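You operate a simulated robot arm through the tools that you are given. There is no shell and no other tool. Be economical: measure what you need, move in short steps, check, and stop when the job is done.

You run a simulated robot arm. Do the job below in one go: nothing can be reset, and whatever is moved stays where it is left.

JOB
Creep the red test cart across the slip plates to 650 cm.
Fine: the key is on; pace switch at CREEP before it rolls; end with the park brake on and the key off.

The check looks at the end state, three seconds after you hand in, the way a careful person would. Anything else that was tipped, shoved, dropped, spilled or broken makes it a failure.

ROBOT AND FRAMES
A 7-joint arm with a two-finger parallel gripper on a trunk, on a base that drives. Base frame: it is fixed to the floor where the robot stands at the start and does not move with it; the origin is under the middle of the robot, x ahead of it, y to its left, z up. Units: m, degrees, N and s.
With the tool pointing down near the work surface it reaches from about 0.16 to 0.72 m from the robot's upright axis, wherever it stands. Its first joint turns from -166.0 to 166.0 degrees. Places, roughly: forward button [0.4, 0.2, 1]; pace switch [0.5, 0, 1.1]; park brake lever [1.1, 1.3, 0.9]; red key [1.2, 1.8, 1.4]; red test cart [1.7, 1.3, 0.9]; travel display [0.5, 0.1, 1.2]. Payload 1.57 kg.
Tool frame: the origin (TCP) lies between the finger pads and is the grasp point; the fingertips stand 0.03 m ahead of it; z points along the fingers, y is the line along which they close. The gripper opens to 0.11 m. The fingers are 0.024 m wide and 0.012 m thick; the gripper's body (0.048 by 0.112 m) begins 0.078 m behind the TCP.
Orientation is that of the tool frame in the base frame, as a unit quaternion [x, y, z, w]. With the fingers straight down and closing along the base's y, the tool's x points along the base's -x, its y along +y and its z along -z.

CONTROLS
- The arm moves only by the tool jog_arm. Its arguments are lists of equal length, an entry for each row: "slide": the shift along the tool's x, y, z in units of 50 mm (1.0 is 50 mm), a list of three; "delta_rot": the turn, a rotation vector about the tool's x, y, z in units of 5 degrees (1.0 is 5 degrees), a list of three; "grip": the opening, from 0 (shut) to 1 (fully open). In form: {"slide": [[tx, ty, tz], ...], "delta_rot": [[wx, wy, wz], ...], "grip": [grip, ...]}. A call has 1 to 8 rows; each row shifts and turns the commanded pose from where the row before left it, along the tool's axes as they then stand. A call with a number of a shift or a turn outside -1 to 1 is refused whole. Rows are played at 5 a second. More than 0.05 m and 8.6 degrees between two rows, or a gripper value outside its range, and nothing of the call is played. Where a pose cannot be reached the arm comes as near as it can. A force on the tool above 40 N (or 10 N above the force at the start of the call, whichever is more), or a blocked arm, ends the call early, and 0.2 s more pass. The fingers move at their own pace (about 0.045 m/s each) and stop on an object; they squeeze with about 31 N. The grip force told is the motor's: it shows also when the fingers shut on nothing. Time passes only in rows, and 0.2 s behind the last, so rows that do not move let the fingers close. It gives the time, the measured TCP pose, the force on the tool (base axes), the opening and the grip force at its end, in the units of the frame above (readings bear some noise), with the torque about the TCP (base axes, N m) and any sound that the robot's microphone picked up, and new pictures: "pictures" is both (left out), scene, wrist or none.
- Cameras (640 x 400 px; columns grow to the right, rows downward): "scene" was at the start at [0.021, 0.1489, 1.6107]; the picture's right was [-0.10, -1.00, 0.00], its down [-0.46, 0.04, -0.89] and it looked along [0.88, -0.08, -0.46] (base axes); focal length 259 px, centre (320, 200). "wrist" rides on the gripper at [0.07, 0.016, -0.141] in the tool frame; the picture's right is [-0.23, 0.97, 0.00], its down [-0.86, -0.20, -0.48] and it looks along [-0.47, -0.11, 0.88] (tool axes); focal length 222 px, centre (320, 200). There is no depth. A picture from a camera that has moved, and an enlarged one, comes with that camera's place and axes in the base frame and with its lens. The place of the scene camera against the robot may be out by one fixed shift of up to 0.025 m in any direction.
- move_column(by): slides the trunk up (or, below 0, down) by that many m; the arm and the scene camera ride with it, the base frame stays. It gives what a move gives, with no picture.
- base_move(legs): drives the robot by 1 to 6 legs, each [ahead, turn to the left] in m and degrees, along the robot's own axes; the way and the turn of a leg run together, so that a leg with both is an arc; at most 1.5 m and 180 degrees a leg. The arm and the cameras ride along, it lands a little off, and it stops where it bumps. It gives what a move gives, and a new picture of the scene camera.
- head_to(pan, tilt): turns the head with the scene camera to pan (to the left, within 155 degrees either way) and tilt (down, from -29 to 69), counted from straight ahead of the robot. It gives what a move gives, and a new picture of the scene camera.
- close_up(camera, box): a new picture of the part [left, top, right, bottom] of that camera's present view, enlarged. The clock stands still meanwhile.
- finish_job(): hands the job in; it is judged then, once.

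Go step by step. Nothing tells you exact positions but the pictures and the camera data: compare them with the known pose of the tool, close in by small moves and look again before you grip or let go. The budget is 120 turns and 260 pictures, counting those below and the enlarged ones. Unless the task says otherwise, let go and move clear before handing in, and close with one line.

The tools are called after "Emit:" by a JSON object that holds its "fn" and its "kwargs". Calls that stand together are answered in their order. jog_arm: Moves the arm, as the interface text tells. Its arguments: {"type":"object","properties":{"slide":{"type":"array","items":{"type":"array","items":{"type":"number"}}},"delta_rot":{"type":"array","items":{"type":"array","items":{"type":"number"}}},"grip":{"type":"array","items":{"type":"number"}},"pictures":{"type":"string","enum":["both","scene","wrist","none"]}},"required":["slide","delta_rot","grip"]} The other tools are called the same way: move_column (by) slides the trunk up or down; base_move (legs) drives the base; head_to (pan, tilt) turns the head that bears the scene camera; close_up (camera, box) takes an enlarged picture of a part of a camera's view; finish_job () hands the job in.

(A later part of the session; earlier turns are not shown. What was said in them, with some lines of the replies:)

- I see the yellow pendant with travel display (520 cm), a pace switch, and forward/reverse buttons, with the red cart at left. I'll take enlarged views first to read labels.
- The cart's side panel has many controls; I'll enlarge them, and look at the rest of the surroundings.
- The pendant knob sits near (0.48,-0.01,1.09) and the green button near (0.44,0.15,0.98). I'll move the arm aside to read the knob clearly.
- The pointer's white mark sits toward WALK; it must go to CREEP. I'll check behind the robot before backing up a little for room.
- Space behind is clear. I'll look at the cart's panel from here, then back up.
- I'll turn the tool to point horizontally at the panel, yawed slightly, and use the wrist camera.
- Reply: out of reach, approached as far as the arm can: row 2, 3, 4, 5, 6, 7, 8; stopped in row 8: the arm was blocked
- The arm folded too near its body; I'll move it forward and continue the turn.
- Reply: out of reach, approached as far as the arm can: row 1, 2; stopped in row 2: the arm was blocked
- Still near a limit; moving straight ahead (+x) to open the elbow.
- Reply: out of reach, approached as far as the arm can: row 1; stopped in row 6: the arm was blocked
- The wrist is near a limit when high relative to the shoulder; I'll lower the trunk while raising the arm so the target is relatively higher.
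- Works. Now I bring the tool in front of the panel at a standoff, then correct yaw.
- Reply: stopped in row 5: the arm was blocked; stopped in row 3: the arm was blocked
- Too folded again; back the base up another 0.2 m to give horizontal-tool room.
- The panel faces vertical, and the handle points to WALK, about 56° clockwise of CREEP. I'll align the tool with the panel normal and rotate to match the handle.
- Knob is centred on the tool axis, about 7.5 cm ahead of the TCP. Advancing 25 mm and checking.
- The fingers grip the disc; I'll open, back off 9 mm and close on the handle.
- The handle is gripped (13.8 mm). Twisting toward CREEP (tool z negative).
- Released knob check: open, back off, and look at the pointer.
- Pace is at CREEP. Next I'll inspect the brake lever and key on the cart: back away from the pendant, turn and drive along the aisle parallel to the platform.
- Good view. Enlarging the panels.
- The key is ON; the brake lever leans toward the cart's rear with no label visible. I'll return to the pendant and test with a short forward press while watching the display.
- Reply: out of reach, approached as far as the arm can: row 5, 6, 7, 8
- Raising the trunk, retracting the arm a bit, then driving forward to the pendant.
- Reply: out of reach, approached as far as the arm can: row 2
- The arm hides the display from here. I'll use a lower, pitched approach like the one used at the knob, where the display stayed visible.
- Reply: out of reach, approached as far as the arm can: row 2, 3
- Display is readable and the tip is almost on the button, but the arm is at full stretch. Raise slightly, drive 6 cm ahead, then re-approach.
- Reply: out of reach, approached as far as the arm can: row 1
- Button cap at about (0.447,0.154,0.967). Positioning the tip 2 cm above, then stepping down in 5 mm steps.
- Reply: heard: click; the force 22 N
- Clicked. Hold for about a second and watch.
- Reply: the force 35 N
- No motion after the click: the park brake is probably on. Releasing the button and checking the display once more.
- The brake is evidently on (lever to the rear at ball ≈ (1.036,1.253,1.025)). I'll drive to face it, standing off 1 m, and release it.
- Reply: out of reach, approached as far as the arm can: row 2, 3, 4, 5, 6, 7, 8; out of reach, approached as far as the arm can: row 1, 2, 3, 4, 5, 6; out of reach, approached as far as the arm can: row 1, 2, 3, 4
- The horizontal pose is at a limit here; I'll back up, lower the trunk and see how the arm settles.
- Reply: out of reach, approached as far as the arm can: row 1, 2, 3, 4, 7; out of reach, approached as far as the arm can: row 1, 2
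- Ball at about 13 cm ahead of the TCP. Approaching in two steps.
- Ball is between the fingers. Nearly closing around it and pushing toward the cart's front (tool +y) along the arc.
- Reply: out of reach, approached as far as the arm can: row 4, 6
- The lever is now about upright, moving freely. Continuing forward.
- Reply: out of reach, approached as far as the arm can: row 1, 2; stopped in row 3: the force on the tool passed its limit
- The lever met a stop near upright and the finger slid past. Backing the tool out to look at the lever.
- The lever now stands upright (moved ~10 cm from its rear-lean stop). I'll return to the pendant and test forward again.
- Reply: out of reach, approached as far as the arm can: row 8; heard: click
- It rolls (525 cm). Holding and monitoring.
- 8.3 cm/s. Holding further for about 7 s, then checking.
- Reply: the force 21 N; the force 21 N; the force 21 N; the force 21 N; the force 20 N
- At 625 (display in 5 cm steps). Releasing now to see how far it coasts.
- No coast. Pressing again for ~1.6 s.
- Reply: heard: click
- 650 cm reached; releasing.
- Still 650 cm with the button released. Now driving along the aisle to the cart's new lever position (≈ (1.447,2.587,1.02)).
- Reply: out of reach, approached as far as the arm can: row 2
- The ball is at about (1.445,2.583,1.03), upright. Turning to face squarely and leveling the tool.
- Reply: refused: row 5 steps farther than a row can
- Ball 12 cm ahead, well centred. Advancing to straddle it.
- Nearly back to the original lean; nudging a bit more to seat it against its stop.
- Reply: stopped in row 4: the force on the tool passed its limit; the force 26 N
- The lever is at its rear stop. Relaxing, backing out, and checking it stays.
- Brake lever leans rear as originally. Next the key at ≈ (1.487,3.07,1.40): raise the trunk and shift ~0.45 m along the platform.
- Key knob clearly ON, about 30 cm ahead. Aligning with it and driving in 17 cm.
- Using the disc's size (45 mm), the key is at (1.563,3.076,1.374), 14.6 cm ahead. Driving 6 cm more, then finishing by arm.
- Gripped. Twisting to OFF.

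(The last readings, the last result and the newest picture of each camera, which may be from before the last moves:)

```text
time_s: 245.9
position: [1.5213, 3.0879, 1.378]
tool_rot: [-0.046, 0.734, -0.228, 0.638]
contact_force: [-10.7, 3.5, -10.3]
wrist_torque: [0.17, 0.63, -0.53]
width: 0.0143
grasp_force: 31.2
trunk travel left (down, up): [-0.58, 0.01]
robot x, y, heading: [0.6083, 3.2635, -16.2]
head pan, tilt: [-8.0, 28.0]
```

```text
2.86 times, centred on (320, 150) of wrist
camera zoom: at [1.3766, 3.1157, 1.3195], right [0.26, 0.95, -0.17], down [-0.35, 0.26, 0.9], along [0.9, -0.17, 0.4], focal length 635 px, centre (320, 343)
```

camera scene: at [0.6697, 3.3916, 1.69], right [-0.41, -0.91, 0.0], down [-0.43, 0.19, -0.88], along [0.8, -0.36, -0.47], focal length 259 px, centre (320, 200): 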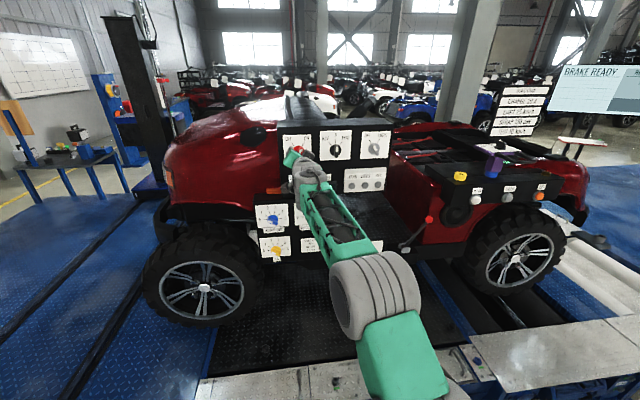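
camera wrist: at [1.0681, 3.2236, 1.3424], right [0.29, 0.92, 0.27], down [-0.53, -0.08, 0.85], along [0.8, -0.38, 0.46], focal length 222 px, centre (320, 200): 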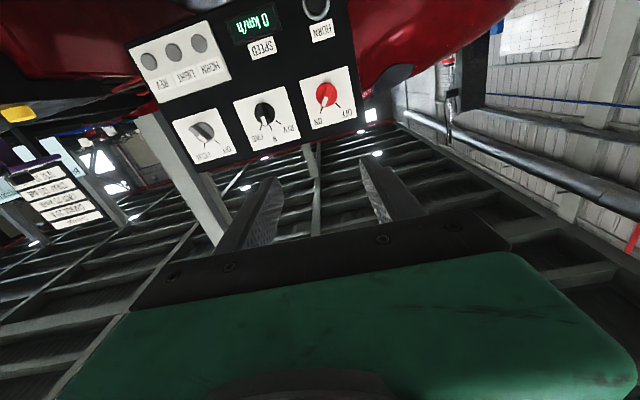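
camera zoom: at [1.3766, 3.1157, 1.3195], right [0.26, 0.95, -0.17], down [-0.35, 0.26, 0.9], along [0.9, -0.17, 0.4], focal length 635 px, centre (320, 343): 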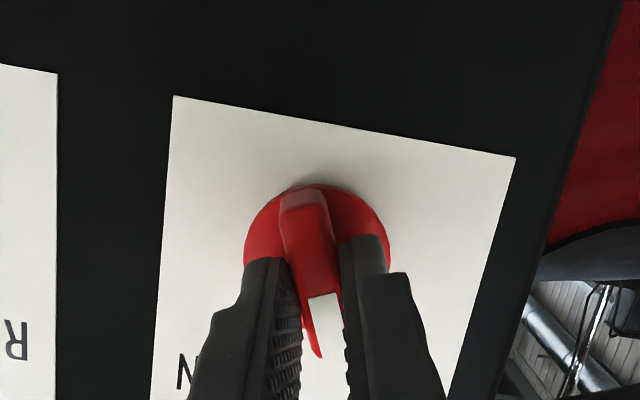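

Emit:
{"fn": "jog_arm", "kwargs": {"slide": [[0, 0, 0], [0, 0, 0], [0, 0, 0]], "delta_rot": [[0, 0, -0.6], [0, 0, -0.4], [0, 0, 0]], "grip": [0, 0, 0], "pictures": "none"}}

Emit:
{"fn": "jog_arm", "kwargs": {"slide": [[0, 0, 0], [0, 0, 0], [0, 0, -0.8], [0, 0, -0.8], [0, 0, 0]], "delta_rot": [[0, 0, 0], [0, 0, 0], [0, 0, 0], [0, 0, 0], [0, 0, 0]], "grip": [0.6, 0.6, 0.6, 0.6, 0.6], "pictures": "none"}}

Emit:
{"fn": "close_up", "kwargs": {"camera": "wrist", "box": [220, 60, 420, 220]}}

```text
time_s: 246.7
position: [1.5206, 3.0867, 1.3789]
tool_rot: [-0.079, 0.731, -0.254, 0.628]
contact_force: [-9.3, 3.3, -10.0]
wrist_torque: [0.1, 0.41, -0.45]
width: 0.0145
grasp_force: 30.5
trunk travel left (down, up): [-0.58, 0.01]
robot x, y, heading: [0.6116, 3.2579, -16.4]
head pan, tilt: [-8.0, 28.0]
```

```text
time_s: 247.9
position: [1.4439, 3.1093, 1.3884]
tool_rot: [-0.078, 0.731, -0.255, 0.629]
contact_force: [0.4, 0.6, -0.2]
wrist_torque: [-0.03, 0.02, 0.01]
width: 0.0659
grasp_force: 0.0
trunk travel left (down, up): [-0.58, 0.01]
robot x, y, heading: [0.6091, 3.2622, -16.0]
head pan, tilt: [-8.0, 28.0]
```

```text
2.50 times, centred on (320, 140) of wrist
camera zoom: at [1.2988, 3.1311, 1.3302], right [0.25, 0.94, -0.26], down [-0.33, 0.33, 0.88], along [0.91, -0.13, 0.39], focal length 555 px, centre (320, 350)
```

zoom: 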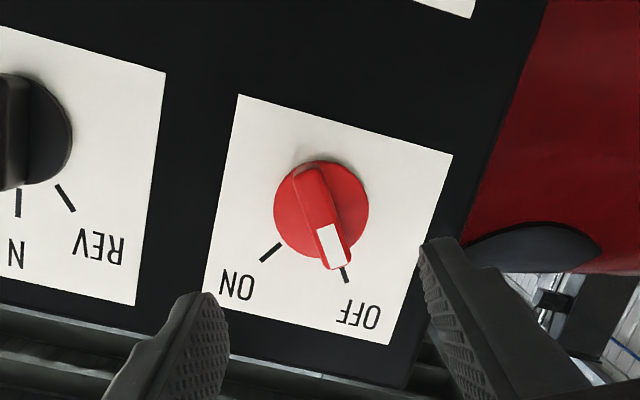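

Key is OFF. Backing away and doing a final check of brake, key and travel display.

Emit:
{"fn": "base_move", "kwargs": {"legs": [[-0.4, 0]]}}

Emit:
{"fn": "close_up", "kwargs": {"camera": "scene", "box": [220, 80, 520, 260]}}

Emit:
{"fn": "head_to", "kwargs": {"pan": -70, "tilt": 15}}

```text
time_s: 250.4
position: [1.057, 3.2286, 1.3886]
tool_rot: [-0.081, 0.73, -0.252, 0.63]
contact_force: [0.3, -0.1, 0.5]
wrist_torque: [-0.01, 0.0, 0.04]
width: 0.0661
grasp_force: 0.1
trunk travel left (down, up): [-0.58, 0.01]
robot x, y, heading: [0.2223, 3.375, -15.8]
head pan, tilt: [-8.0, 28.0]
camera scene: at [0.2785, 3.5053, 1.6901], right [-0.41, -0.91, 0.0], down [-0.43, 0.19, -0.88], along [0.81, -0.36, -0.47], focal length 259 px, centre (320, 200)
```

scene: 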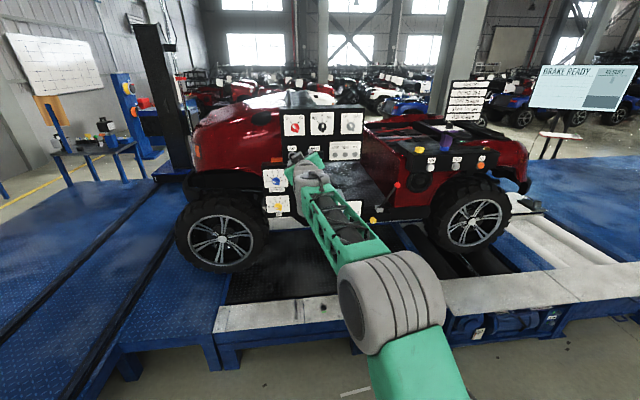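

```text
2.13 times, centred on (370, 170) of scene
camera zoom: at [0.2785, 3.5053, 1.6901], right [-0.41, -0.91, 0.0], down [-0.43, 0.19, -0.88], along [0.81, -0.36, -0.47], focal length 552 px, centre (213, 264)
```

zoom: 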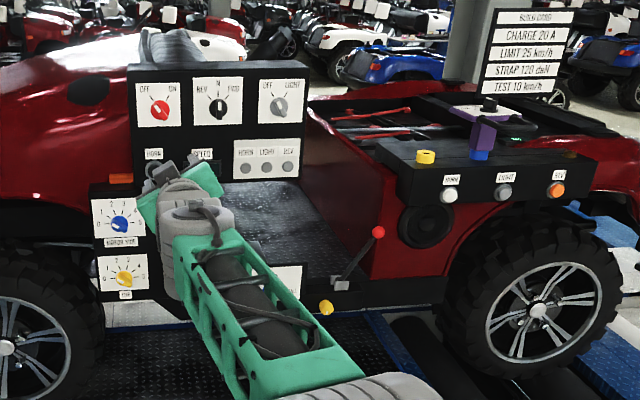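

```text
time_s: 251.7
position: [1.0575, 3.2297, 1.3882]
tool_rot: [-0.081, 0.73, -0.252, 0.63]
contact_force: [0.2, 0.9, -0.2]
wrist_torque: [0.01, 0.0, -0.02]
width: 0.0659
grasp_force: 0.2
trunk travel left (down, up): [-0.58, 0.01]
robot x, y, heading: [0.2225, 3.3714, -16.1]
head pan, tilt: [-70.0, 15.0]
camera scene: at [0.2024, 3.449, 1.7111], right [-1.0, -0.07, 0.0], down [-0.02, 0.26, -0.97], along [0.07, -0.96, -0.26], focal length 259 px, centre (320, 200)
```

scene: 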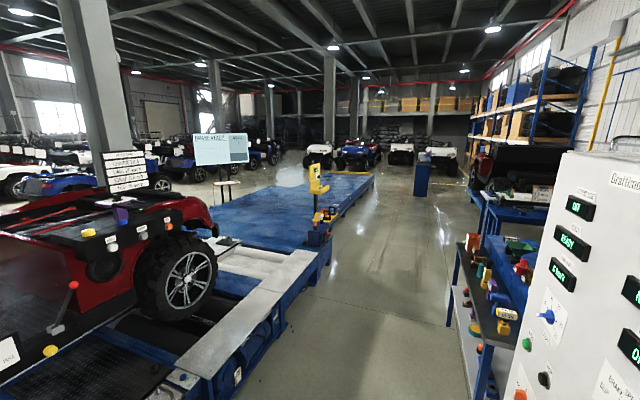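

Emit:
{"fn": "close_up", "kwargs": {"camera": "scene", "box": [300, 155, 340, 190]}}

```text
11.43 times, centred on (320, 172) of scene
camera zoom: at [0.2024, 3.449, 1.7111], right [-1.0, -0.07, 0.0], down [-0.02, 0.26, -0.97], along [0.07, -0.96, -0.26], focal length 2958 px, centre (320, 514)
```

zoom: 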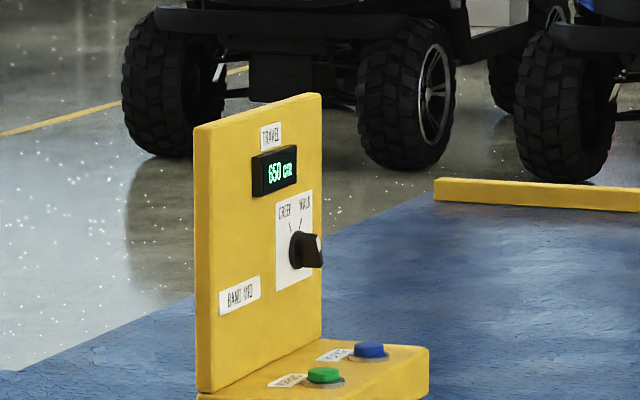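

The travel display still reads 650 cm, the brake lever is back in its on position, the key is OFF, and the arm is clear, so I'm handing the job in.

Emit:
{"fn": "finish_job", "kwargs": {}}

```text
The job is handed in.
```

The red test cart is at 650 cm on the travel display, having crept there with the pace switch at CREEP, and it ends with the park brake on, the key off and the arm clear.
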